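You operate a simulated robot arm through the tools that you are given. There is no shell and no other tool. Be economical: measure what you need, move in short steps, check, and stop when the job is done.

You are at the controls of a simulated robot arm. One attempt, no reset.

Task
The white analyser shows DUST: brush its mesh clean and run it again.
Fine: Switch off first; dust brushed while it runs spoils it. Use the blue brush, leave the mesh in, put the brush back. Slide the shelf home, latch it, then switch on; it stays on. Dry hands at the toggle; drop nothing, keep fingers out of the slide. Set down upright: brush. What is to be rubbed or washed off counts as gone when no trace of it is left.
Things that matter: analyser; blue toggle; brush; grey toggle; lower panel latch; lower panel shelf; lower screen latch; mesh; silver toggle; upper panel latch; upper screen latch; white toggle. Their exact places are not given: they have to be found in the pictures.

The check looks at the end state, three seconds after you hand in, the way a careful person would. Anything else that was tipped, shoved, dropped, spilled or broken makes it a failure.

Robot
A 6-joint arm with a two-finger parallel gripper on a trunk, on a base that drives. Base frame: it is fixed to the floor where the robot stands at the start and does not move with it; the origin is under the middle of the robot, x ahead of it, y to its left, z up. Units: mm, degrees, N and s.
With the tool pointing down near the work surface it reaches from about 360 to 820 mm from the robot's upright axis, wherever it stands. Its first joint turns from -166.0 to 166.0 degrees. Places, roughly: blue toggle [600, -500, 1400]; brush [-5000, 2250, 1000]; grey toggle [700, -500, 1000]; lower panel latch [500, 0, 700]; lower panel shelf [700, -300, 700]; lower screen latch [500, -700, 700]; mesh [-5500, 1250, 1750]; silver toggle [600, -1200, 800]; upper panel latch [900, -200, 1000]; upper screen latch [500, -700, 1000]; white toggle [500, -100, 800]. Payload 3.91 kg.
Tool frame: the origin (TCP) lies between the finger pads and is the grasp point; the fingertips stand 30 mm ahead of it; z points along the fingers, y is the line along which they close. Largest opening 110 mm; finger width 20, thickness 10; the body of the gripper, 48 by 112 mm, starts 55 mm behind the TCP.
Orientation is that of the tool frame in the base frame, as a unit quaternion [x, y, z, w]. With the fingers straight down and closing along the base's y, the tool's x points along the base's -x, its y along +y and its z along -z.

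Tools
- The arm moves only by the tool servo_tool. Its argument "deltas" is a list of rows, each an object of numbers (a shift or turn left out is 0, a gripper value left out holds the last): "tx", "ty", "tz": the shift along the tool's x, y, z in units of 40 mm (1.0 is 40 mm); "rx", "ry", "rz": the turn, a rotation vector about the tool's x, y, z in units of 6 degrees (1.0 is 6 degrees); "hand": the finger opening in mm, from 0 to 110. In form: [{"tx": .., "ty": .., "tz": .., "rx": .., "ry": .., "rz": .., "hand": ..}, ...]. A call has 1 to 8 rows; each row shifts and turns the commanded pose from where the row before left it, along the tool's axes as they then stand. A call with a number of a shift or a turn outside -1 to 1 is refused whole. Each row takes 0.2 s and may step no farther than 50 mm and 8.6 degrees from the row before; otherwise, or with a gripper value out of range, the whole call is refused. A pose out of reach is approached as far as the arm can. The call stops where the force on the tool passes 70 N (or 10 N more than at its start, if that is more) or the arm is blocked; 0.2 s more then pass. Each finger travels about 45 mm/s and halts on what it meets, pressing with about 42 N; the grip force reading is that of the motor and also rises with nothing between the fingers. The clock runs only during rows and for 0.2 s after the last one: add rows that do not move to give the fingers time. The reply holds the time, the measured pose of the TCP, the force on the tool along the base axes, the opening and the grip force, in the units named above and with some noise, with the torque about the TCP (base axes, N m) and any sound that the robot's microphone picked up.
- Cameras (640 x 400 px; columns grow to the right, rows downward): "scene" is now at [-27.2, 68.9, 1467.6]; the picture's right is [-0.85, -0.53, 0.00], its down [-0.40, 0.64, -0.66] and it looks along [0.35, -0.56, -0.75] (base axes); focal length 269 px, centre (320, 200). "wrist" rides on the gripper at [77, 7, -115] in the tool frame; the picture's right is [-0.09, 1.00, 0.00], its down [-0.80, -0.07, -0.59] and it looks along [-0.59, -0.05, 0.80] (tool axes); focal length 270 px, centre (320, 200).
- get_image(camera): a new picture of that camera. The clock stands still meanwhile.
- lift_body(by): slides the trunk up (or, below 0, down) by that many mm; the arm and the scene camera ride with it, the base frame stays. It gives what a move gives, with no picture.
- steer(legs): drives the robot by 1 to 6 legs, each [ahead, turn to the left] in mm and degrees, along the robot's own axes; the way and the turn of a leg run together, so that a leg with both is an arc; at most 1500 mm and 180 degrees a leg. The arm and the cameras ride along, it lands a little off, and it stops where it bumps. It gives what a move gives.
- turn_head(pan, tilt): turns the head with the scene camera to pan (to the left, within 155 degrees either way) and tilt (down, from -29 to 69), counted from straight ahead of the robot. It gives what a move gives.
- probe_pixels(camera, pixels): for up to 12 pixels [column, row] of the newest picture of that camera ("zoom" is the newest enlarged one), the place [x, y, z] in the base frame of the surface seen there, good to about 3 mm, but the place of the scene camera against the robot may be out by one fixed shift of up to 18 mm in any direction. The clock stands still meanwhile.
- close_up(camera, box): a new picture of the part [left, top, right, bottom] of that camera's present view, enlarged. The clock stands still meanwhile.
- finish_job(): hands the job in; it is judged then, once.

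Keep the steps short. Do not move on a guess: measure, check each grasp and each placing, and mend mistakes. In all there are 80 turns and 60 pictures (those below and enlarged ones count). Leave the gripper open and the arm clear of the work at the hand-in unless told otherwise, and finish with a single line.

The tools are called after "Emit:" as a command line: name --argument value ..., lists and objects as JSON in quotes. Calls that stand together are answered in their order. servo_tool: Moves the arm, as the interface text tells. Its arguments: {"type":"object","properties":{"deltas":{"type":"array"}},"required":["deltas"]} The other tools are called the same way: lift_body (by) slides the trunk up or down; steer (legs) drives the base; turn_head (pan, tilt) turns the head that bears the scene camera; get_image (camera) takes a picture; probe_pixels (camera, pixels) gives the place of the surface under pixels of a picture; close_up (camera, box) takes an enlarged picture of a part of a camera's view; finish_job () hands the job in.

At the start:

```text
time: 0.0
tcp_pos: [389.6, -195.7, 1079.4]
tcp_rot: [-0.002, 1.0, 0.0, 0.001]
force: [-0.4, -0.4, 0.2]
ft_torque: [0.0, 0.01, -0.04]
grip_width: 109.7
gripper_force: 0.0
trunk travel left (down, up): [-425.0, 185.0]
robot x, y, heading: [-2.3, -16.5, 0.1]
head pan, tilt: [-58.2, 48.6]
```

scene: 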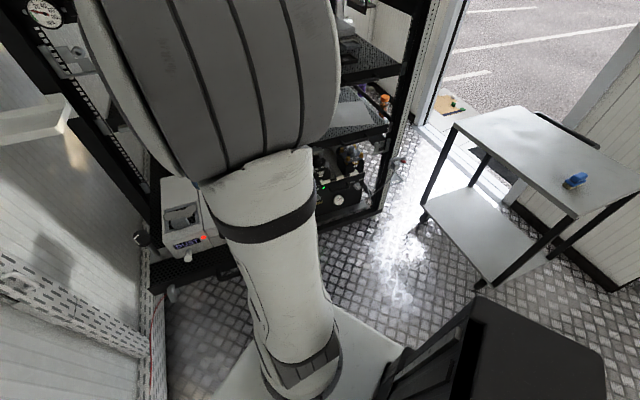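
wrist: 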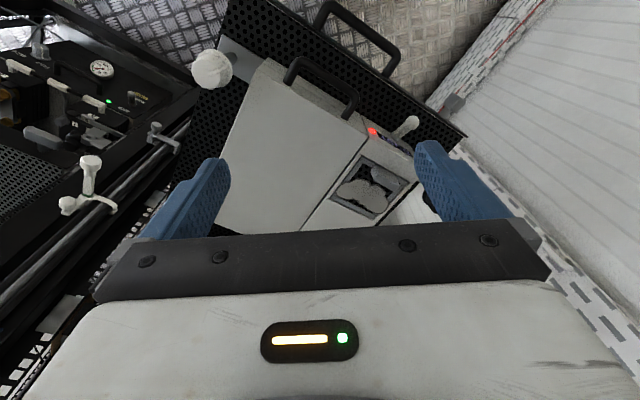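

I see the white analyser with a DUST sign (scene about 185,240) and a blue object on the cart (575,180). I'll enlarge both and the wrist view.

Emit:
close_up --camera "wrist" --box '[180, 0, 500, 240]'

Emit:
close_up --camera "scene" --box '[520, 140, 640, 215]'

Emit:
probe_pixels --camera "wrist" --pixels '[[210, 70], [405, 128], [372, 132], [330, 85], [350, 20], [370, 190], [345, 200], [385, 205], [355, 165], [400, 180], [452, 104], [260, 150]]'

Emit:
probe_pixels --camera "scene" --pixels '[[575, 180], [583, 175], [566, 184], [185, 240], [203, 237], [185, 213], [500, 150], [455, 128], [600, 215], [145, 240], [170, 295]]'

```text
1.67 times, centred on (340, 120) of wrist
```

zoom: 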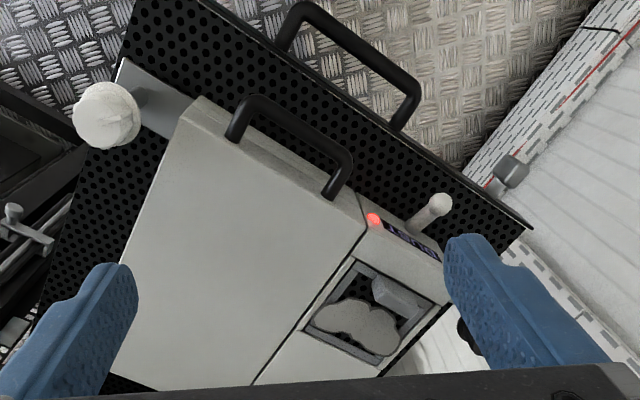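

```text
5.33 times, centred on (580, 178) of scene
```

zoom: 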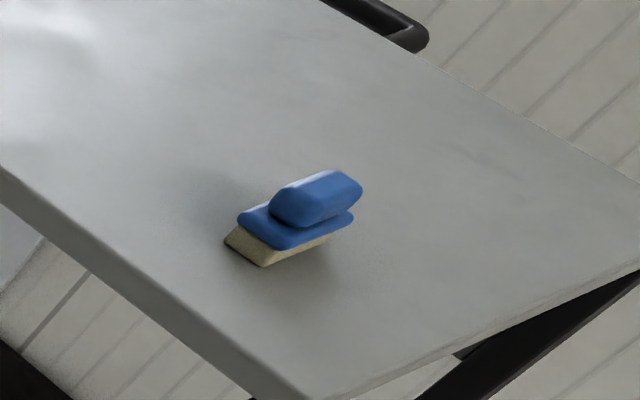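

```text
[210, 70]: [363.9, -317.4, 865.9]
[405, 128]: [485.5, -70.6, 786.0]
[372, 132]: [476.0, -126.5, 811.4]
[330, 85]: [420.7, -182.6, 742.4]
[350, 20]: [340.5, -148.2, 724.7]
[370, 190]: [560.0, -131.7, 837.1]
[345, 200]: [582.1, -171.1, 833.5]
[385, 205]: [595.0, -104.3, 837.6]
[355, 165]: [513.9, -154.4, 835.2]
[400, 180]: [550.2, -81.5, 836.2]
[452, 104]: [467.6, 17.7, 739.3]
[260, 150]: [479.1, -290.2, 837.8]
```

```text
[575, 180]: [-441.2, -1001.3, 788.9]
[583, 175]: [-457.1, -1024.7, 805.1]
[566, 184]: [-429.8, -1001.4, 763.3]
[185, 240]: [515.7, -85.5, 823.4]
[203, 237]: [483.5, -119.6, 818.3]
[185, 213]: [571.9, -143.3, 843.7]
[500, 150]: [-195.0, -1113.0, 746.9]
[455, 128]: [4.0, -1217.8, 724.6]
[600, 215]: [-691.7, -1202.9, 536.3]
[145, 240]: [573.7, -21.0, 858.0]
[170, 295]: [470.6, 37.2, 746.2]
```

The analyser stands on a perforated shelf. Its mesh carries dust at about (560,-130,837). A lever sits by the display, and a big white knob is at (364,-317,866). I'll look at the rest of the rack before touching anything.

Emit:
turn_head --pan -15 --tilt 40

Emit:
get_image --camera "scene"

```text
time: 1.1
tcp_pos: [387.3, -196.1, 1078.1]
tcp_rot: [-0.001, 1.0, 0.0, 0.0]
force: [0.1, 0.6, 0.1]
ft_torque: [0.01, -0.01, 0.01]
grip_width: 110.0
gripper_force: 0.1
trunk travel left (down, up): [-425.0, 185.0]
robot x, y, heading: [-0.5, -20.9, 0.2]
head pan, tilt: [-15.0, 40.0]
```

```text
55 pictures are left
```

scene: 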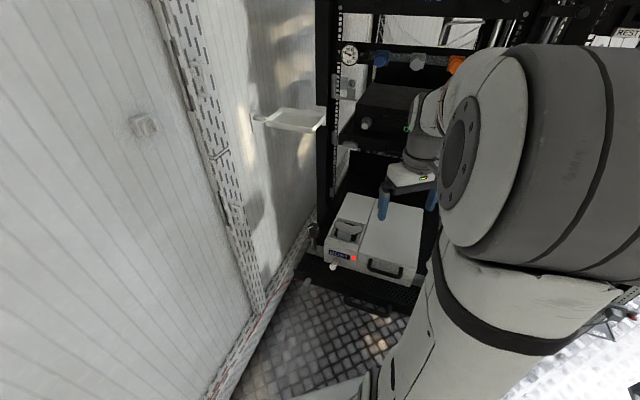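

The analyser is now in clear view, so I'll enlarge it.

Emit:
close_up --camera "scene" --box '[280, 180, 450, 310]'

Emit:
close_up --camera "scene" --box '[310, 0, 520, 180]'

Emit:
probe_pixels --camera "scene" --pixels '[[333, 267], [348, 225], [313, 231], [342, 256], [355, 258], [330, 190], [325, 210], [366, 125], [300, 125]]'

```text
3.08 times, centred on (365, 245) of scene
```

zoom: 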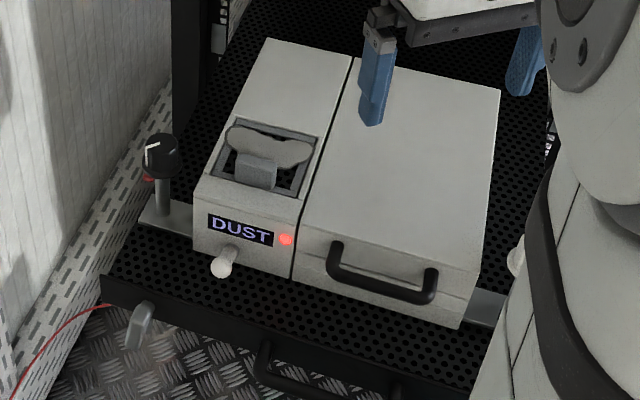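

```text
2.22 times, centred on (415, 90) of scene
```

zoom: 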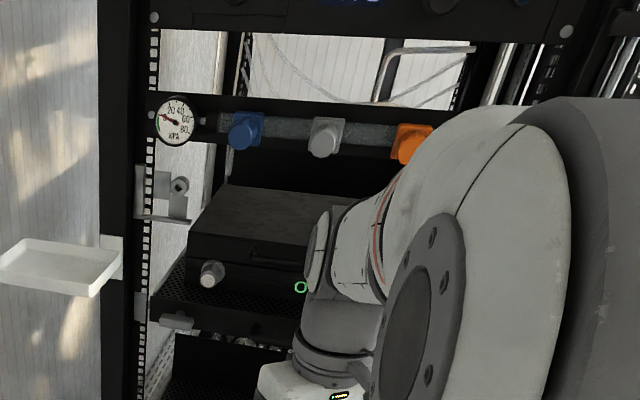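

```text
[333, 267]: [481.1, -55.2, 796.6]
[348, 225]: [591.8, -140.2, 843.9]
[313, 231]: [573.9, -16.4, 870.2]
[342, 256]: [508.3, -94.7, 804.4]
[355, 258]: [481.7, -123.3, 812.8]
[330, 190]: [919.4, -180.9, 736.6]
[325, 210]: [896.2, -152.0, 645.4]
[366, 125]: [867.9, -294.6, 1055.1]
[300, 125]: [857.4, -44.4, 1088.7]
```

I'll measure the analyser's corners, mesh frame, shelf lip and latch.

Emit:
probe_pixels --camera "scene" --pixels '[[348, 195], [420, 210], [417, 256], [326, 241], [306, 284], [299, 276], [335, 298], [346, 296], [344, 220], [365, 226], [354, 242], [332, 235]]'

Emit:
probe_pixels --camera "scene" --pixels '[[344, 235], [336, 261], [345, 233], [340, 226], [355, 229], [310, 248], [318, 251], [325, 275], [348, 278], [400, 290], [376, 305], [300, 272]]'

```text
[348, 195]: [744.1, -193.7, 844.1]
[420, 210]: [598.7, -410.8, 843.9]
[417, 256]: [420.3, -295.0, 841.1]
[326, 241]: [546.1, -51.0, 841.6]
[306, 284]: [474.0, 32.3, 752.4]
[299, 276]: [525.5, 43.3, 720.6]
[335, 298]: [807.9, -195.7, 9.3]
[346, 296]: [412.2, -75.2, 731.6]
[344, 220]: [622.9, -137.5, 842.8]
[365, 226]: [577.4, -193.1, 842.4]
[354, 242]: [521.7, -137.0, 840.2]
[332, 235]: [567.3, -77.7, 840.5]
```

```text
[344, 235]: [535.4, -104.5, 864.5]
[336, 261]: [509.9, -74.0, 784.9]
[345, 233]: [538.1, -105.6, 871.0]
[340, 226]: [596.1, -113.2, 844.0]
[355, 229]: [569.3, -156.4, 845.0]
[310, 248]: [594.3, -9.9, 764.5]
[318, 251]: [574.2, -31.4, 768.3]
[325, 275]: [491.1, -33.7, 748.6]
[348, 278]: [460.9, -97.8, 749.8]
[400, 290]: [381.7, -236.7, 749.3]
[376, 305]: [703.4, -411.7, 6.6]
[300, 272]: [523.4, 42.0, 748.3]
```

The analyser front faces about 146° (outward direction (-0.83,0.56)). I'll take a tighter enlargement of the toggle and the latch.

Emit:
close_up --camera "scene" --box '[290, 215, 370, 300]'

Emit:
close_up --camera "wrist" --box '[330, 80, 480, 230]'

```text
4.71 times, centred on (330, 258) of scene
```

zoom: 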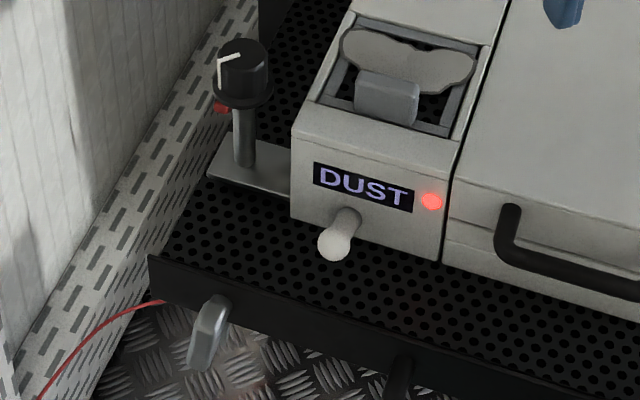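

```text
2.67 times, centred on (405, 155) of wrist
```

zoom: 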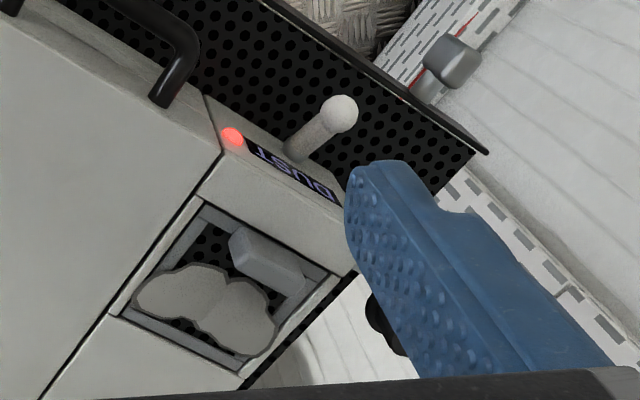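

The lever runs from about (297,150) to its ball at (338,112) in this zoom. I'll probe it together with the latch, mesh tab and frame.

Emit:
probe_pixels --camera "zoom" --pixels '[[292, 152], [312, 133], [338, 112], [455, 62], [424, 90], [255, 250], [285, 275], [203, 208], [335, 280], [235, 368], [122, 312], [210, 150]]'

```text
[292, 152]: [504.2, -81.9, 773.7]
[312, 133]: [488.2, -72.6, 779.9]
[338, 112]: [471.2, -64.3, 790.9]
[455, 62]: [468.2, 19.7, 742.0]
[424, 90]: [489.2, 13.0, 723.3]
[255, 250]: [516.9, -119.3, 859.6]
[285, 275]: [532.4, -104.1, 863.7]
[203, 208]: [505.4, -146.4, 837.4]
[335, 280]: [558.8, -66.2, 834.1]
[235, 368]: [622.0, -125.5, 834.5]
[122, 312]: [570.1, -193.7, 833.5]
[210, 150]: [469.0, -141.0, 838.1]
```

The lever's ball (471,-64,~788) stands higher than its root (504,-82,774), so it is up, which is on. I'll press it down with closed fingers. First I turn the tool by 35° to square up with the front and close the hand.

Emit:
servo_tool --deltas '[{"rz": 0.972, "hand": 0}, {"rz": 0.972}, {"rz": 0.972}, {"rz": 0.972}, {"rz": 0.972}, {"rz": 0.972}, {"ty": 1}, {"ty": 1}]'

Emit:
servo_tool --deltas '[{"ty": 1}, {"ty": 0.9, "tx": 0.1}, {"tz": 1}, {"tz": 1}, {"tz": 1}, {"tz": 1}, {"tz": 1}, {}]'

Emit:
get_image --camera "wrist"

```text
time: 2.9
tcp_pos: [435.4, -129.3, 1080.4]
tcp_rot: [0.3, 0.954, 0.0, 0.001]
force: [-0.4, -0.2, -0.1]
ft_torque: [-0.02, 0.0, -0.01]
grip_width: 0.1
gripper_force: 37.5
trunk travel left (down, up): [-425.0, 185.0]
robot x, y, heading: [-2.5, -20.6, 0.2]
head pan, tilt: [-15.0, 40.0]
```

```text
time: 4.7
tcp_pos: [473.9, -65.7, 880.6]
tcp_rot: [0.299, 0.954, 0.0, 0.0]
force: [0.0, 0.2, -0.1]
ft_torque: [0.01, -0.01, -0.04]
grip_width: 0.3
gripper_force: 37.6
trunk travel left (down, up): [-425.0, 185.0]
robot x, y, heading: [-1.7, -17.1, -0.2]
head pan, tilt: [-15.0, 40.0]
```

```text
50 pictures are left
```

wrist: 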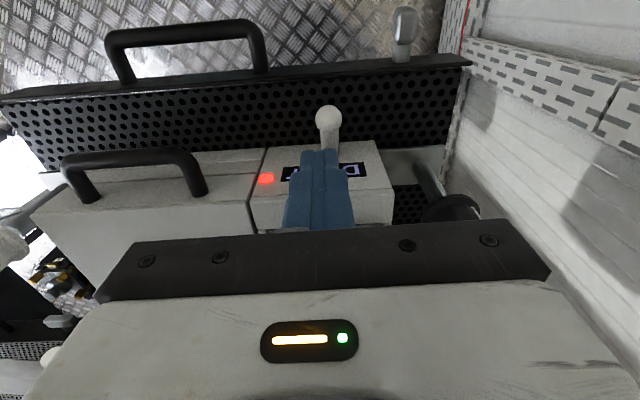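

The fingers are lined up over the lever. I'll probe the ball again before pressing.

Emit:
probe_pixels --camera "wrist" --pixels '[[327, 108], [327, 120], [329, 142], [322, 162], [403, 15], [403, 45], [270, 150], [380, 145]]'

```text
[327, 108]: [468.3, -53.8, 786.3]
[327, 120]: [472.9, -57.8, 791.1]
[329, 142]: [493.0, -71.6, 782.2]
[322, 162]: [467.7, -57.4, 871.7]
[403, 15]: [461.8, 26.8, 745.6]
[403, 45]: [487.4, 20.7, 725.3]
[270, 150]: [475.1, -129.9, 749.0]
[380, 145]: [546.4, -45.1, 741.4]
```

The ball top is at (473,-58,791). I'll shift 5 mm along tool y and go down in small steps, listening for a click.

Emit:
servo_tool --deltas '[{"ty": 0.125}, {"tz": 1}, {"tz": 0.5}, {"tz": 0.2}, {"tz": 0.2}, {"tz": 0.15}, {}]'

Emit:
get_image --camera "wrist"

```text
time: 6.3
tcp_pos: [476.0, -61.2, 798.0]
tcp_rot: [0.297, 0.955, 0.0, 0.0]
force: [-0.2, 0.8, -0.3]
ft_torque: [-0.03, 0.0, 0.01]
grip_width: 0.0
gripper_force: 37.7
trunk travel left (down, up): [-425.0, 185.0]
robot x, y, heading: [0.9, -17.9, -0.1]
head pan, tilt: [-15.0, 40.0]
```

```text
49 pictures are left
```

wrist: 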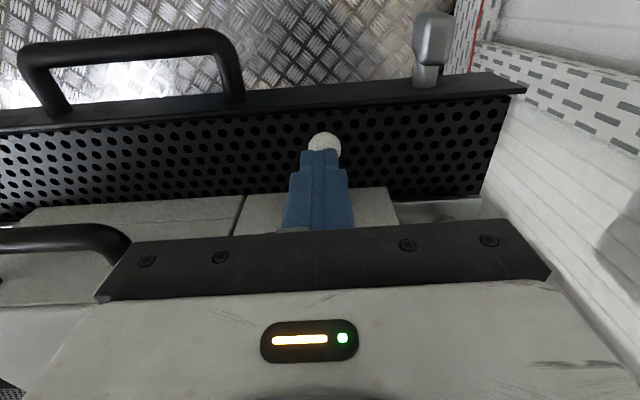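

I read no force and heard no click. I'll raise the hand and check the display.

Emit:
servo_tool --deltas '[{"tz": -1}, {"tz": -1}, {"tz": -1}, {"tx": 1}]'

Emit:
close_up --camera "scene" --box '[290, 215, 370, 300]'

Emit:
get_image --camera "wrist"

```text
time: 7.3
tcp_pos: [443.0, -39.6, 917.8]
tcp_rot: [0.298, 0.955, 0.001, 0.0]
force: [0.2, -0.2, -0.1]
ft_torque: [0.02, -0.04, 0.0]
grip_width: 0.0
gripper_force: 38.1
trunk travel left (down, up): [-425.0, 185.0]
robot x, y, heading: [2.6, -15.6, 0.0]
head pan, tilt: [-15.0, 40.0]
```

```text
4.71 times, centred on (330, 258) of scene
```

zoom: 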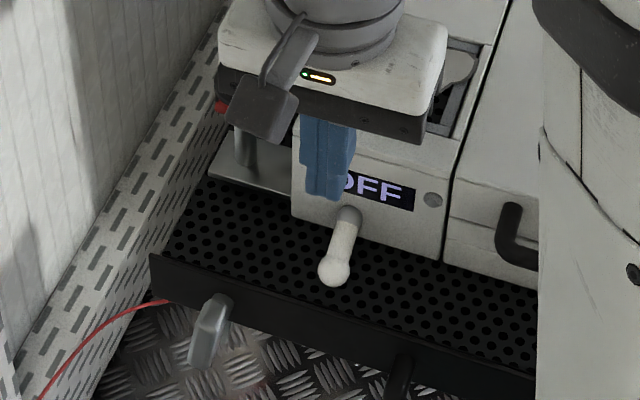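

```text
47 pictures are left
```

wrist: 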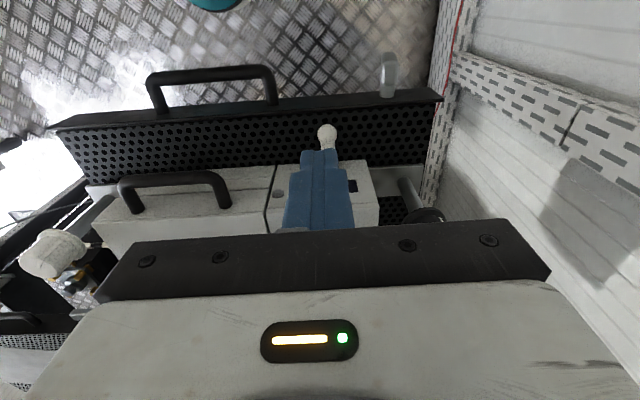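

It reads OFF and the lamp is out. Next is the brush on the cart: I'll raise and draw in the arm, and look toward the cart.

Emit:
servo_tool --deltas '[{"tz": -1}, {"tz": -1}, {"tz": -1}, {"tz": -1}, {"tz": -1}, {"tx": 0.8, "hand": 110}]'

Emit:
turn_head --pan -112 --tilt 45

Emit:
get_image --camera "scene"

```text
time: 8.7
tcp_pos: [418.0, -20.5, 1116.9]
tcp_rot: [0.299, 0.954, 0.0, -0.001]
force: [0.9, 0.3, -0.3]
ft_torque: [-0.01, -0.01, 0.01]
grip_width: 32.6
gripper_force: 0.0
trunk travel left (down, up): [-425.0, 185.0]
robot x, y, heading: [-1.7, -18.0, 0.2]
head pan, tilt: [-15.0, 40.0]
```

```text
time: 10.4
tcp_pos: [419.4, -20.4, 1116.4]
tcp_rot: [0.298, 0.955, 0.0, -0.001]
force: [-0.2, -0.1, 0.9]
ft_torque: [-0.04, 0.02, 0.0]
grip_width: 109.9
gripper_force: 0.1
trunk travel left (down, up): [-425.0, 185.0]
robot x, y, heading: [-1.3, -18.5, -0.1]
head pan, tilt: [-112.0, 45.0]
```

```text
46 pictures are left
```

scene: 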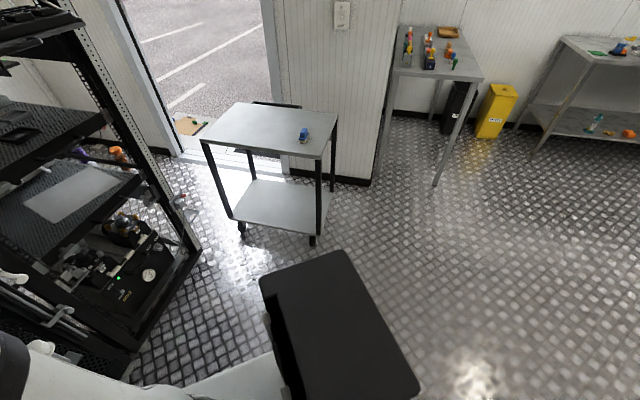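

The blue object on the cart is at (305,134), and the right-hand table also has a blue thing at (622,48). I'll enlarge both to tell the brushes apart.

Emit:
close_up --camera "scene" --box '[280, 110, 340, 150]'

Emit:
close_up --camera "scene" --box '[560, 20, 640, 70]'

Emit:
close_up --camera "scene" --box '[385, 15, 485, 85]'

Emit:
probe_pixels --camera "scene" --pixels '[[305, 134], [302, 140], [308, 130], [204, 141], [251, 104], [336, 114], [320, 155], [265, 150], [340, 255], [310, 240], [240, 230]]'

```text
10.00 times, centred on (310, 130) of scene
```

zoom: 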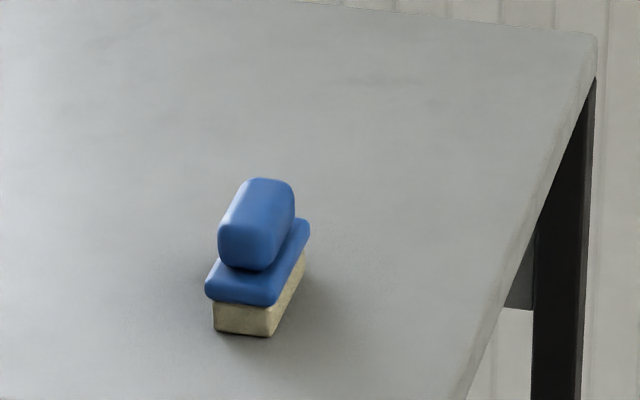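

```text
8.00 times, centred on (600, 45) of scene
```

zoom: 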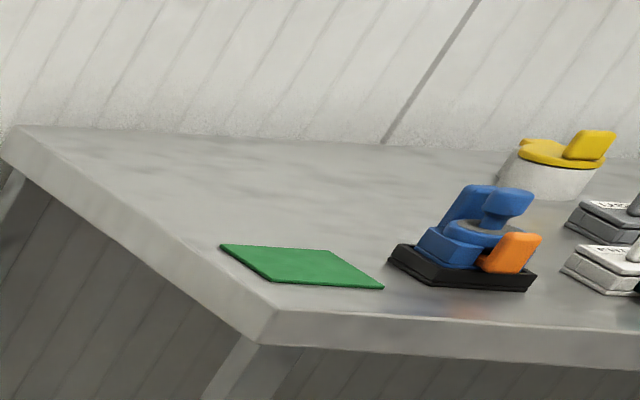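

```text
5.71 times, centred on (435, 50) of scene
```

zoom: 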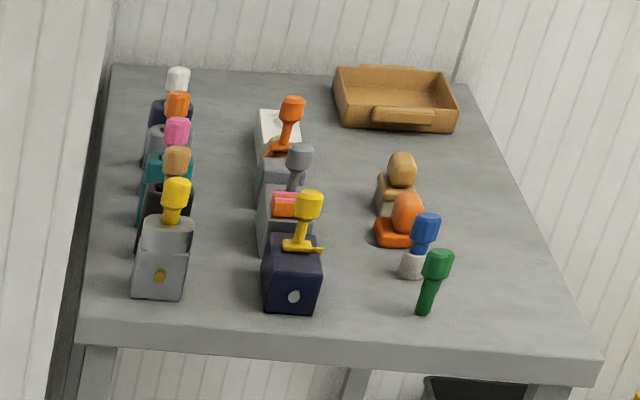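

```text
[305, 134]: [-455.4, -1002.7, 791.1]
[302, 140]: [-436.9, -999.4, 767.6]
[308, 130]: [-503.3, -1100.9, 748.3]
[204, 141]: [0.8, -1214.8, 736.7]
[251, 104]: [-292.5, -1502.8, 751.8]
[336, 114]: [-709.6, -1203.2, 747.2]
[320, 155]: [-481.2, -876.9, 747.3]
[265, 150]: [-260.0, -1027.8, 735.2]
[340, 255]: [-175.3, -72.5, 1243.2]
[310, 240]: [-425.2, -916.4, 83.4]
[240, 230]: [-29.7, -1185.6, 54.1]
```

The cart has a blue block brush with cream bristles. The rough hint puts a brush at (-5000,2250), so I'll look that way before choosing.

Emit:
turn_head --pan 155 --tilt 10

Emit:
get_image --camera "scene"

Emit:
turn_head --pan -150 --tilt 25

Emit:
get_image --camera "scene"

```text
time: 14.1
tcp_pos: [417.9, -22.4, 1117.1]
tcp_rot: [0.298, 0.955, 0.001, 0.0]
force: [-0.4, 0.7, -0.4]
ft_torque: [0.02, -0.01, 0.0]
grip_width: 109.9
gripper_force: 0.0
trunk travel left (down, up): [-425.0, 185.0]
robot x, y, heading: [-3.2, -16.7, 0.0]
head pan, tilt: [154.7, 10.0]
```

```text
42 pictures are left
```

scene: 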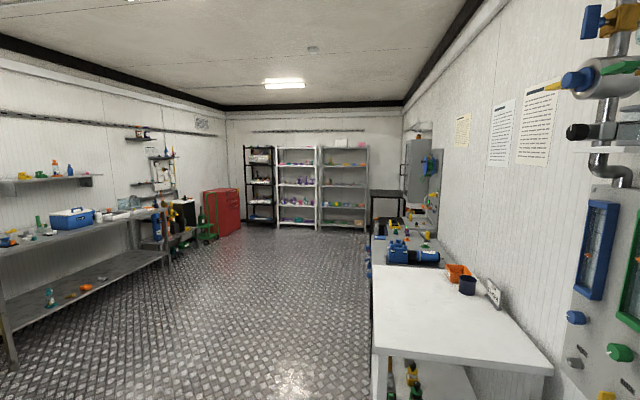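

```text
time: 18.3
tcp_pos: [417.6, -21.3, 1116.4]
tcp_rot: [0.299, 0.954, 0.0, 0.001]
force: [-0.1, 1.1, 0.4]
ft_torque: [0.03, -0.01, 0.04]
grip_width: 110.0
gripper_force: 0.0
trunk travel left (down, up): [-425.0, 185.0]
robot x, y, heading: [-4.3, -20.5, -0.0]
head pan, tilt: [-150.0, 25.0]
```

```text
41 pictures are left
```

scene: 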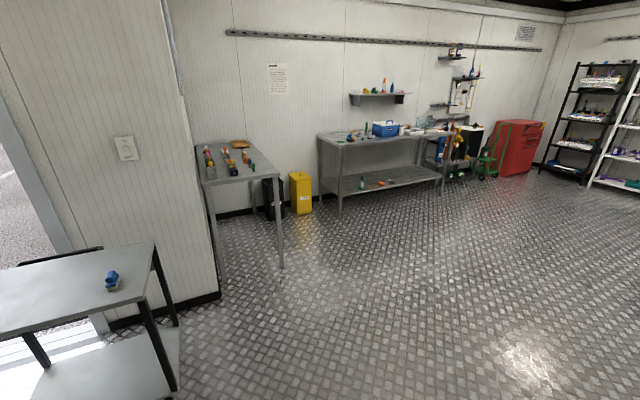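

The mesh hint is plainly off, since the dusty mesh is in the analyser. The far shelves sit at both hinted places, so one enlargement there will settle which brush is meant.

Emit:
turn_head --pan 155 --tilt 10

Emit:
close_up --camera "scene" --box '[238, 135, 378, 235]'

Emit:
probe_pixels --camera "scene" --pixels '[[258, 155], [258, 180], [340, 180], [300, 185], [415, 250], [70, 218]]'

```text
time: 22.4
tcp_pos: [417.9, -21.8, 1117.1]
tcp_rot: [0.299, 0.954, 0.0, 0.0]
force: [0.1, -0.8, -0.5]
ft_torque: [0.02, 0.05, -0.02]
grip_width: 110.0
gripper_force: 0.1
trunk travel left (down, up): [-425.0, 185.0]
robot x, y, heading: [-6.2, -18.1, -0.3]
head pan, tilt: [154.7, 10.0]
```

```text
4.00 times, centred on (308, 185) of scene
```

zoom: 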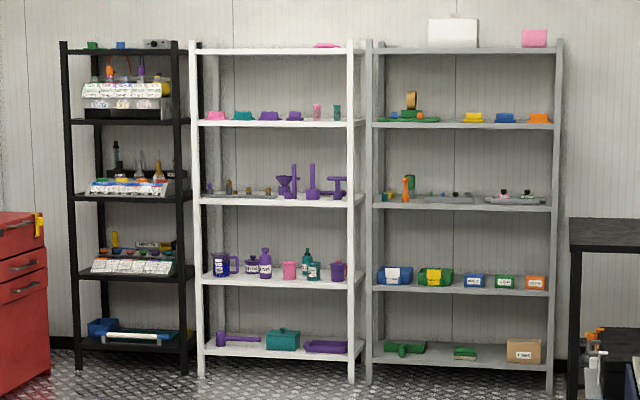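

```text
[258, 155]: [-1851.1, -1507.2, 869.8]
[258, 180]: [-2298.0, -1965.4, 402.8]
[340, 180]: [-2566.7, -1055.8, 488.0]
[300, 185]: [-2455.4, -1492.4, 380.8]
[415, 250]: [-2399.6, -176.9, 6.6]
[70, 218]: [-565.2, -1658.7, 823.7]
```

The shelf items are only stores. The cart's blue brush, set out by the analyser, is the one. I'll turn right and drive up to the cart to stand about 580 mm from the brush, with the arm high.

Emit:
steer --legs '[[0, -102.5], [525, 0], [0, -23]]'

Emit:
turn_head --pan 25 --tilt 50

Emit:
get_image --camera "scene"

Emit:
get_image --camera "wrist"

```text
time: 31.0
tcp_pos: [-362.2, -874.7, 1116.1]
tcp_rot: [0.985, 0.173, 0.0, 0.0]
force: [0.2, -0.8, -0.1]
ft_torque: [-0.01, -0.01, -0.02]
grip_width: 110.0
gripper_force: 0.0
trunk travel left (down, up): [-425.0, 185.0]
robot x, y, heading: [-123.6, -530.1, -124.9]
head pan, tilt: [154.7, 10.0]
```

```text
time: 33.1
tcp_pos: [-362.2, -873.6, 1116.0]
tcp_rot: [0.985, 0.174, 0.0, -0.001]
force: [0.7, 0.9, -0.9]
ft_torque: [0.01, 0.01, 0.03]
grip_width: 109.9
gripper_force: 0.0
trunk travel left (down, up): [-425.0, 185.0]
robot x, y, heading: [-119.6, -534.0, -125.0]
head pan, tilt: [25.0, 50.0]
```

```text
39 pictures are left
```

scene: 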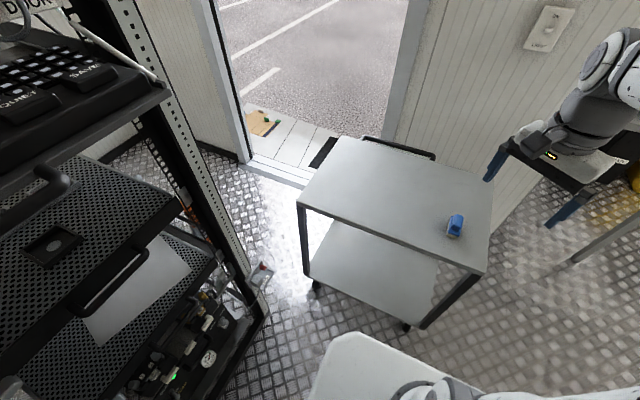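

```text
38 pictures are left
```

wrist: 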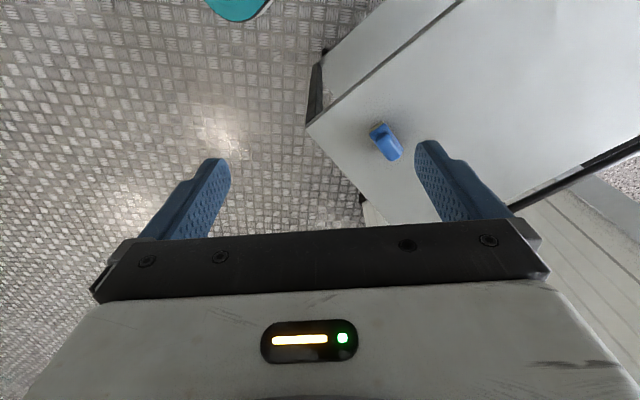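

The brush shows in the wrist view at (388,142). I'll enlarge and measure it.

Emit:
close_up --camera "wrist" --box '[340, 105, 436, 165]'

Emit:
probe_pixels --camera "wrist" --pixels '[[376, 128], [388, 142], [396, 156], [382, 140], [400, 148], [392, 135], [374, 134], [360, 120], [420, 120], [350, 150], [308, 125], [305, 133]]'

```text
6.67 times, centred on (388, 135) of wrist
```

zoom: 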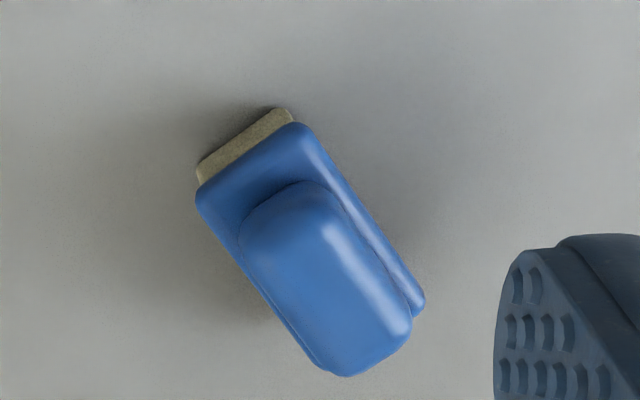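

```text
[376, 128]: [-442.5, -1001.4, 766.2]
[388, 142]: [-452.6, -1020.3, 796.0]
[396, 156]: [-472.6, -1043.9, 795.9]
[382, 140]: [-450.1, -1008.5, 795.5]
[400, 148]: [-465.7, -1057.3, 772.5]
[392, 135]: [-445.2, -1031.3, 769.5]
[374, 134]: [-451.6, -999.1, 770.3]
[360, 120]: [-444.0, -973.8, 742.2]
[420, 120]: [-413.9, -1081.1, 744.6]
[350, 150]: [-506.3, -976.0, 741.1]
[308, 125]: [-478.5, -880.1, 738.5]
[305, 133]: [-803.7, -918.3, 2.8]
```

I'll probe the handle's ends, its sides and the plate corners for pose and length.

Emit:
probe_pixels --camera "zoom" --pixels '[[290, 195], [365, 345], [260, 240], [345, 225], [400, 325], [300, 315], [295, 130], [205, 193], [418, 298], [205, 180], [287, 113], [330, 280]]'

```text
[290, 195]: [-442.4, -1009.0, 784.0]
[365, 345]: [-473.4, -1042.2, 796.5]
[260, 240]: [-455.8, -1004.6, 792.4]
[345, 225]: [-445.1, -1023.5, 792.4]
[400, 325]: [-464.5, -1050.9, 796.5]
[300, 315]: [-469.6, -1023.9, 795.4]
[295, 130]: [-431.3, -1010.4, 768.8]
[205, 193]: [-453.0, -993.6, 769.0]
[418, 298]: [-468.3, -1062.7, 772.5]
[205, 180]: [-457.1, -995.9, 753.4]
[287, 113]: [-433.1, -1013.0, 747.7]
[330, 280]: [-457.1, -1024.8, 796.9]
```

The handle is aligned with the robot's heading: centre about (-459,-1027), top 796, plate top 769, table 741. I'll turn the tool back by 34.6°, move above the handle and open to 60.

Emit:
servo_tool --deltas '[{"rz": -0.96}, {"rz": -0.96}, {"rz": -0.96}, {"rz": -0.96}, {"rz": -0.96}, {"rz": -0.96}]'

Emit:
servo_tool --deltas '[{"tx": -0.92, "ty": 0.23, "hand": 70}, {"tx": -0.92}, {"tx": -0.92}, {"tx": -0.92}, {"tx": -0.92}, {"tz": 1}, {"tz": 1}, {"tz": 1}]'

Emit:
servo_tool --deltas '[{"tz": 1}, {"tz": 1}, {}]'

Emit:
get_image --camera "wrist"

```text
time: 34.5
tcp_pos: [-363.3, -874.0, 1116.5]
tcp_rot: [0.889, 0.458, 0.0, 0.0]
force: [0.6, -0.5, -0.7]
ft_torque: [0.0, -0.02, 0.0]
grip_width: 110.0
gripper_force: 0.1
trunk travel left (down, up): [-425.0, 185.0]
robot x, y, heading: [-121.4, -532.6, -125.0]
head pan, tilt: [25.0, 50.0]
```

```text
time: 36.3
tcp_pos: [-462.8, -1027.0, 996.7]
tcp_rot: [0.89, 0.457, -0.001, 0.0]
force: [-0.2, -0.2, 0.0]
ft_torque: [-0.01, -0.01, -0.01]
grip_width: 70.1
gripper_force: 0.2
trunk travel left (down, up): [-425.0, 185.0]
robot x, y, heading: [-115.2, -534.3, -124.8]
head pan, tilt: [25.0, 50.0]
```

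```text
time: 37.1
tcp_pos: [-463.3, -1028.2, 917.7]
tcp_rot: [0.889, 0.457, 0.0, 0.0]
force: [-0.2, -0.5, -0.2]
ft_torque: [0.0, -0.01, 0.0]
grip_width: 69.8
gripper_force: 0.0
trunk travel left (down, up): [-425.0, 185.0]
robot x, y, heading: [-121.8, -536.3, -124.6]
head pan, tilt: [25.0, 50.0]
```

```text
36 pictures are left
```

wrist: 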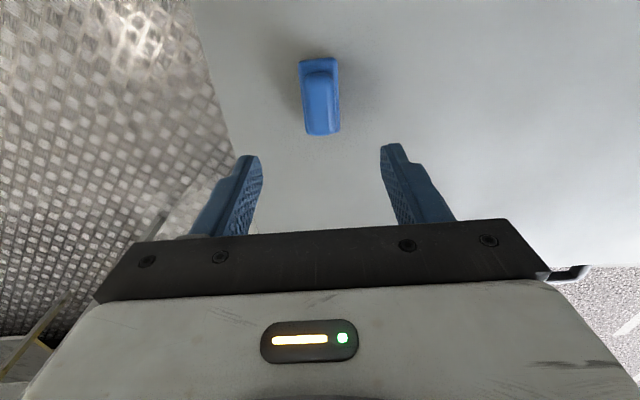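

The brush lies straight between the fingers. I'll go down to TCP z≈804, so the tips end at 774 just above the plate, and grip.

Emit:
servo_tool --deltas '[{"ty": 0.05, "tz": 1}, {"tz": 1}, {"tz": 0.84}, {}]'

Emit:
servo_tool --deltas '[{"hand": 0}, {}, {}, {}, {}]'

Emit:
servo_tool --deltas '[{"tz": -1}, {"tz": -1}, {"tz": -1}, {}]'

Emit:
get_image --camera "wrist"

```text
time: 38.1
tcp_pos: [-460.1, -1031.3, 800.8]
tcp_rot: [0.89, 0.457, 0.0, -0.001]
force: [0.1, 0.0, 0.5]
ft_torque: [0.03, 0.01, 0.02]
grip_width: 70.2
gripper_force: 0.1
trunk travel left (down, up): [-425.0, 185.0]
robot x, y, heading: [-119.5, -533.8, -124.9]
head pan, tilt: [25.0, 50.0]
```

```text
time: 39.3
tcp_pos: [-459.6, -1031.3, 802.0]
tcp_rot: [0.889, 0.457, 0.0, 0.0]
force: [0.3, 0.0, -0.1]
ft_torque: [-0.01, 0.01, 0.05]
grip_width: 26.9
gripper_force: 42.1
trunk travel left (down, up): [-425.0, 185.0]
robot x, y, heading: [-122.9, -532.4, -125.0]
head pan, tilt: [25.0, 50.0]
```

```text
time: 40.3
tcp_pos: [-461.8, -1030.7, 922.1]
tcp_rot: [0.889, 0.457, 0.0, 0.0]
force: [0.6, 0.4, -0.1]
ft_torque: [-0.03, -0.03, -0.01]
grip_width: 0.2
gripper_force: 37.5
trunk travel left (down, up): [-425.0, 185.0]
robot x, y, heading: [-116.0, -531.4, -124.9]
head pan, tilt: [25.0, 50.0]
```

```text
35 pictures are left
```

wrist: 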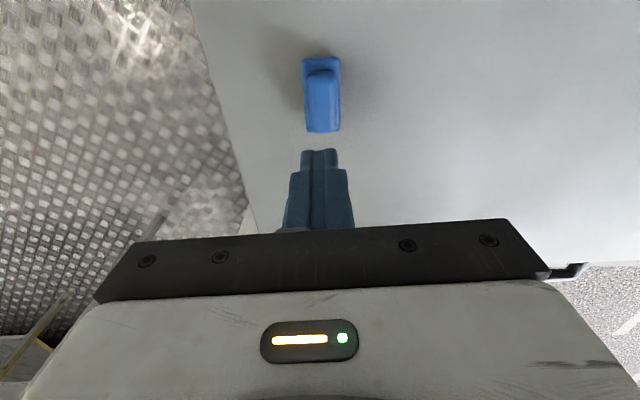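

The brush slipped out: the fingers are shut at 0.2. It still stands upright at (322,95). I'll look at the handle's profile before trying again.

Emit:
close_up --camera "scene" --box '[430, 200, 478, 240]'

Emit:
close_up --camera "wrist" --box '[272, 40, 368, 150]'

Emit:
probe_pixels --camera "wrist" --pixels '[[322, 75], [322, 95], [322, 115], [322, 127], [308, 100], [336, 100], [311, 100], [333, 100], [305, 62], [337, 62], [321, 62], [280, 100]]'

```text
10.00 times, centred on (454, 220) of scene
```

zoom: 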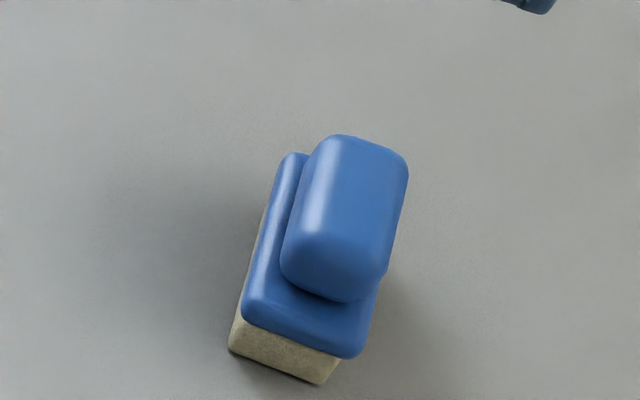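

```text
3.64 times, centred on (320, 95) of wrist
```

zoom: 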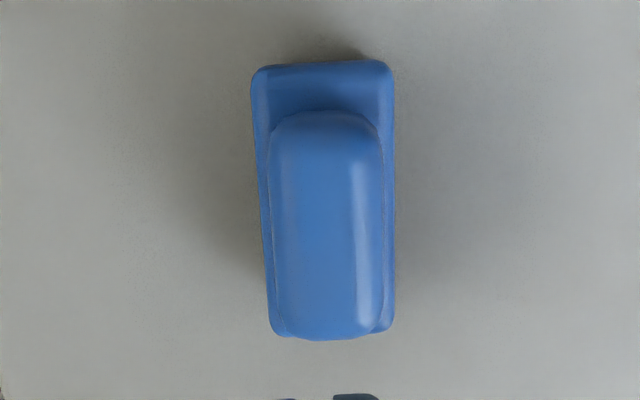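

```text
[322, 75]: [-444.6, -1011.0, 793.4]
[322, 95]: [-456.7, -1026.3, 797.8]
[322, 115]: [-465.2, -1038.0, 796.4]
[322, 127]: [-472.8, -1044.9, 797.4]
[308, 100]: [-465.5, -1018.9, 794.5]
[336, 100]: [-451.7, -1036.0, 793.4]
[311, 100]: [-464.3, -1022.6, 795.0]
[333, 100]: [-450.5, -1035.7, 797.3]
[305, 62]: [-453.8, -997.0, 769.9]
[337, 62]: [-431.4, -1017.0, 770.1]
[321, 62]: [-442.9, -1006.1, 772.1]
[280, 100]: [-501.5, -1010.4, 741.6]
```

The handle is about 27 mm wide with a rounded section. I'll try again a touch lower, let the grip settle and lift gently.

Emit:
servo_tool --deltas '[{"hand": 70}, {}, {}, {}, {"tz": 1}, {"tz": 1}, {"tz": 0.8}, {"tz": 0.22}]'

Emit:
servo_tool --deltas '[{"hand": 10}, {}, {}, {}, {}, {}, {}, {}]'

Emit:
servo_tool --deltas '[{"tz": -0.1}, {"tz": -0.1}, {"tz": -0.1}, {}]'

```text
time: 42.1
tcp_pos: [-460.8, -1032.4, 801.5]
tcp_rot: [0.89, 0.456, 0.0, 0.001]
force: [-0.5, 0.7, 0.8]
ft_torque: [0.02, -0.02, -0.02]
grip_width: 70.1
gripper_force: 0.1
trunk travel left (down, up): [-425.0, 185.0]
robot x, y, heading: [-119.9, -531.9, -124.6]
head pan, tilt: [25.0, 50.0]
```

```text
time: 43.9
tcp_pos: [-462.0, -1031.9, 802.6]
tcp_rot: [0.889, 0.457, 0.0, 0.0]
force: [-0.5, -0.4, -0.4]
ft_torque: [-0.01, 0.01, 0.0]
grip_width: 26.9
gripper_force: 41.9
trunk travel left (down, up): [-425.0, 185.0]
robot x, y, heading: [-121.3, -531.3, -124.9]
head pan, tilt: [25.0, 50.0]
```

```text
time: 44.9
tcp_pos: [-461.4, -1030.6, 814.0]
tcp_rot: [0.889, 0.457, 0.0, 0.0]
force: [-0.4, -0.7, -1.5]
ft_torque: [-0.01, 0.0, -0.01]
grip_width: 26.8
gripper_force: 41.9
trunk travel left (down, up): [-425.0, 185.0]
robot x, y, heading: [-122.7, -533.7, -125.0]
head pan, tilt: [25.0, 50.0]
```

The width holds at 26.8 and the tool carries about 1.5 N of weight. I'll lift on slowly.

Emit:
servo_tool --deltas '[{"tz": -0.2}, {"tz": -0.2}, {"tz": -0.3}, {"tz": -0.3}, {"tz": -0.3}, {"tz": -0.3}, {"tz": -0.3}, {}]'

Emit:
get_image --camera "wrist"

```text
time: 46.7
tcp_pos: [-461.3, -1029.8, 889.8]
tcp_rot: [0.89, 0.456, -0.001, 0.0]
force: [0.1, 0.4, -0.3]
ft_torque: [0.0, -0.03, -0.02]
grip_width: 27.2
gripper_force: 41.7
trunk travel left (down, up): [-425.0, 185.0]
robot x, y, heading: [-124.4, -530.6, -124.7]
head pan, tilt: [25.0, 50.0]
```

```text
32 pictures are left
```

wrist: 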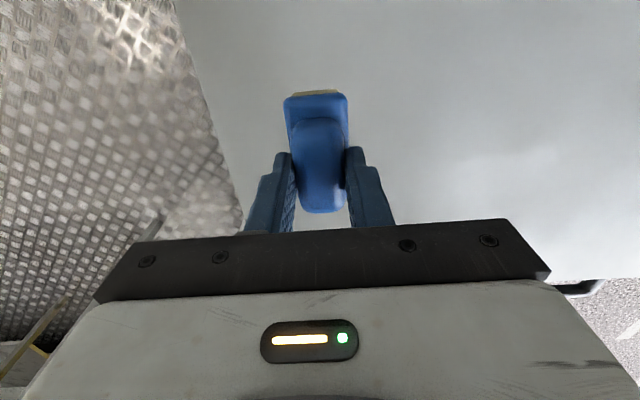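

The brush is held securely this time (27.2 mm), so slow moves it is. I'll raise and draw it in gently, then drive back.

Emit:
servo_tool --deltas '[{"tz": -0.3}, {"tx": 0.3, "tz": -0.4}, {"tx": 0.45, "tz": -0.4}, {"tx": 0.45, "tz": -0.4}, {"tx": 0.45, "tz": -0.4}, {"tx": 0.45, "tz": -0.4}, {"tx": 0.45, "tz": -0.4}, {"tx": 0.3, "tz": -0.2}]'

Emit:
steer --legs '[[0, 22.5], [-525, 0], [0, 72.5]]'

Emit:
turn_head --pan 15 --tilt 45

Emit:
get_image --camera "wrist"

Emit:
get_image --camera "scene"

```text
time: 48.5
tcp_pos: [-392.4, -936.9, 1008.6]
tcp_rot: [0.889, 0.458, 0.0, -0.001]
force: [0.0, -0.4, -0.6]
ft_torque: [-0.03, 0.02, -0.01]
grip_width: 27.1
gripper_force: 41.5
trunk travel left (down, up): [-425.0, 185.0]
robot x, y, heading: [-120.6, -532.5, -124.7]
head pan, tilt: [25.0, 50.0]
```

```text
time: 55.9
tcp_pos: [414.7, -247.5, 1007.7]
tcp_rot: [0.255, 0.967, 0.0, -0.001]
force: [-0.2, 0.1, -0.8]
ft_torque: [-0.02, -0.05, 0.01]
grip_width: 27.0
gripper_force: 42.2
trunk travel left (down, up): [-425.0, 185.0]
robot x, y, heading: [-24.2, -34.2, -29.3]
head pan, tilt: [25.0, 50.0]
```

```text
time: 56.6
tcp_pos: [415.1, -247.9, 1007.4]
tcp_rot: [0.256, 0.967, 0.0, 0.001]
force: [0.1, 0.2, -0.2]
ft_torque: [-0.01, 0.01, 0.0]
grip_width: 27.1
gripper_force: 42.1
trunk travel left (down, up): [-425.0, 185.0]
robot x, y, heading: [-26.7, -36.5, -29.7]
head pan, tilt: [15.0, 45.0]
```

```text
31 pictures are left
```

wrist: 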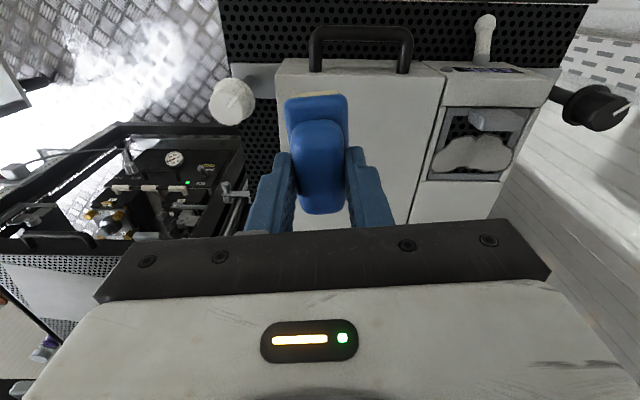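

```text
30 pictures are left
```

scene: 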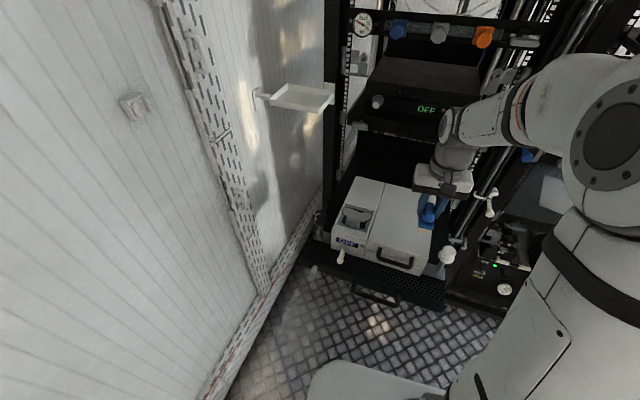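

The brush is still held and the mesh window is visible at (480,145). I'll enlarge and probe the frame, tab and dust.

Emit:
close_up --camera "wrist" --box '[410, 90, 560, 195]'

Emit:
probe_pixels --camera "wrist" --pixels '[[447, 108], [528, 109], [502, 180], [430, 178], [475, 113], [518, 115], [515, 127], [474, 125], [440, 165], [507, 160], [475, 145], [462, 125]]'

```text
3.81 times, centred on (485, 142) of wrist
```

zoom: 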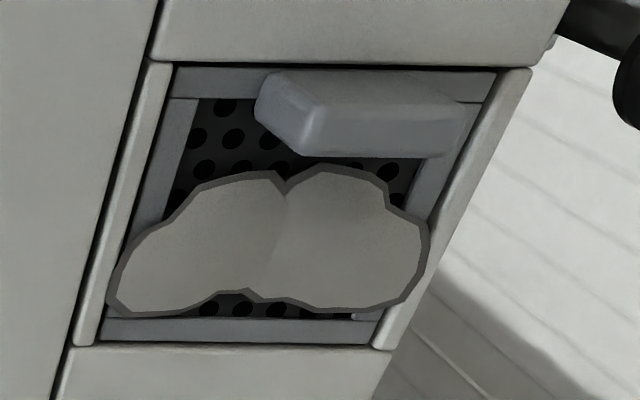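

```text
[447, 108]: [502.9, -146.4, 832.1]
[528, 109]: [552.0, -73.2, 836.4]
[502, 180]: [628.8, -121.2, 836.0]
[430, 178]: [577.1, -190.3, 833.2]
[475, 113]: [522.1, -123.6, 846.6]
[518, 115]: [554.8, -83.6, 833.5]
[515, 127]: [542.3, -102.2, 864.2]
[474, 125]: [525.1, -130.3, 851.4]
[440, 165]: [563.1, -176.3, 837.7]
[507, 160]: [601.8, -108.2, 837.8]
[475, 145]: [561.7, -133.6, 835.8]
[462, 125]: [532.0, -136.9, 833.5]
```

The dust spans about 56 mm deep by 92 mm wide, and the tab sits on the front edge. With the brush's long side pointing inward just behind the tab, one sideways sweep covers it all. I'll move above the left edge slowly.

Emit:
servo_tool --deltas '[{"rz": 0.32, "tx": -0.2, "ty": 0.3}, {"rz": 0.33, "tx": -0.27, "ty": 0.42}, {"tx": -0.27, "ty": 0.42}, {"tx": -0.27, "ty": 0.42}, {"tx": -0.27, "ty": 0.42}, {"tx": -0.27, "ty": 0.42}, {"tx": -0.27, "ty": 0.42}, {}]'

Emit:
servo_tool --deltas '[{"tz": 0.3}, {"tz": 0.4}, {"tz": 0.4}, {"tz": 0.4}, {"tz": 0.4}, {"tz": 0.3}, {"tz": 0.15}, {}]'

Emit:
get_image --camera "wrist"

```text
time: 58.5
tcp_pos: [539.8, -192.6, 1008.1]
tcp_rot: [0.289, 0.957, 0.0, 0.0]
force: [0.0, 0.2, -0.8]
ft_torque: [0.01, 0.01, 0.0]
grip_width: 26.9
gripper_force: 42.3
trunk travel left (down, up): [-425.0, 185.0]
robot x, y, heading: [-27.2, -34.5, -29.2]
head pan, tilt: [15.0, 45.0]
```

```text
time: 60.2
tcp_pos: [538.2, -190.2, 912.6]
tcp_rot: [0.288, 0.958, 0.0, 0.0]
force: [-0.2, 0.4, -0.3]
ft_torque: [0.02, 0.0, -0.02]
grip_width: 26.9
gripper_force: 41.2
trunk travel left (down, up): [-425.0, 185.0]
robot x, y, heading: [-29.7, -35.6, -29.6]
head pan, tilt: [15.0, 45.0]
```

```text
28 pictures are left
```

wrist: 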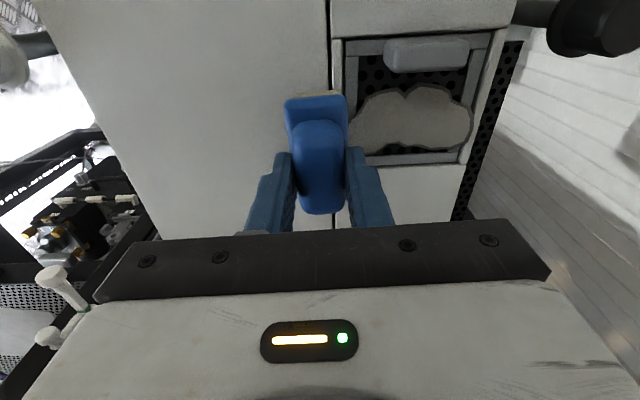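

The dust front edge is at row 88 and the brush front at row 93. I'll probe the bristle front, dust edge and tab rear to set the depth.

Emit:
probe_pixels --camera "wrist" --pixels '[[318, 93], [300, 95], [410, 91], [430, 88], [400, 72], [450, 70], [380, 155], [440, 150], [470, 125], [355, 115], [425, 52]]'

```text
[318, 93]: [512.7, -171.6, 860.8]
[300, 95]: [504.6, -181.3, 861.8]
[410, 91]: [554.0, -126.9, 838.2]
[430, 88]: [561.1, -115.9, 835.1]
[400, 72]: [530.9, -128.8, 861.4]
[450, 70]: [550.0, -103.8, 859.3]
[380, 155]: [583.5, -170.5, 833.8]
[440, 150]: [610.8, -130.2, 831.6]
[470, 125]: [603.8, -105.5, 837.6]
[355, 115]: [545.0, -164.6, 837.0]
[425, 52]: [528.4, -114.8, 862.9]
```

The brush spans depth 522–592 against the dust's 532–581, with 8 mm clear of the tab. Now I'll lower until it touches.

Emit:
servo_tool --deltas '[{"tz": 0.2}, {"tz": 0.1}, {"tz": 0.1}, {"tz": 0.03}, {}]'

```text
time: 61.5
tcp_pos: [537.2, -191.7, 896.5]
tcp_rot: [0.288, 0.958, 0.0, 0.0]
force: [3.5, 0.7, 8.8]
ft_torque: [0.26, -0.01, -0.12]
grip_width: 26.9
gripper_force: 42.1
trunk travel left (down, up): [-425.0, 185.0]
robot x, y, heading: [-27.0, -35.3, -29.5]
head pan, tilt: [15.0, 45.0]
```

The brush touches with about 9 N. I'll sweep across to the right edge.

Emit:
servo_tool --deltas '[{"ty": 0.3}, {"ty": 0.4}, {"ty": 0.4}, {"ty": 0.4}, {"ty": 0.4}, {"ty": 0.4}, {"ty": 0.4}, {"ty": 0.3}]'

Emit:
servo_tool --deltas '[{"ty": -0.4}, {"ty": -0.4}, {"ty": -0.4}, {"ty": -0.4}, {"ty": -0.4}, {"ty": -0.4}, {"ty": -0.4}, {"ty": -0.2}]'

Emit:
get_image --camera "wrist"

```text
time: 63.2
tcp_pos: [604.9, -89.4, 896.1]
tcp_rot: [0.289, 0.957, -0.001, 0.001]
force: [-0.6, -0.6, 0.2]
ft_torque: [-0.09, -0.04, -0.03]
grip_width: 26.8
gripper_force: 42.3
trunk travel left (down, up): [-425.0, 185.0]
robot x, y, heading: [-26.2, -38.7, -29.4]
head pan, tilt: [15.0, 45.0]
```

```text
time: 65.0
tcp_pos: [537.3, -192.5, 897.1]
tcp_rot: [0.287, 0.958, 0.0, 0.002]
force: [2.3, 2.7, 13.5]
ft_torque: [0.46, 0.11, -0.1]
grip_width: 26.9
gripper_force: 42.3
trunk travel left (down, up): [-425.0, 185.0]
robot x, y, heading: [-27.8, -38.1, -29.5]
head pan, tilt: [15.0, 45.0]
```

```text
27 pictures are left
```

wrist: 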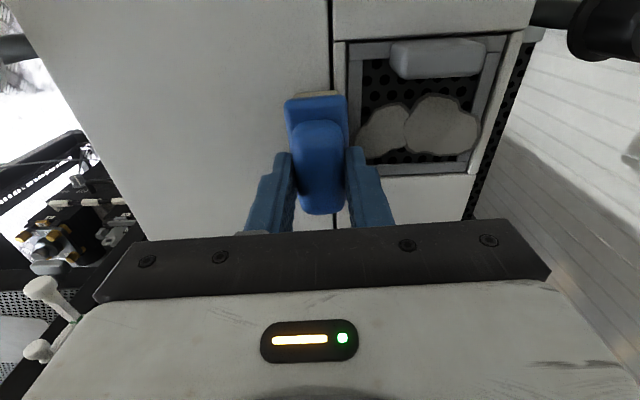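

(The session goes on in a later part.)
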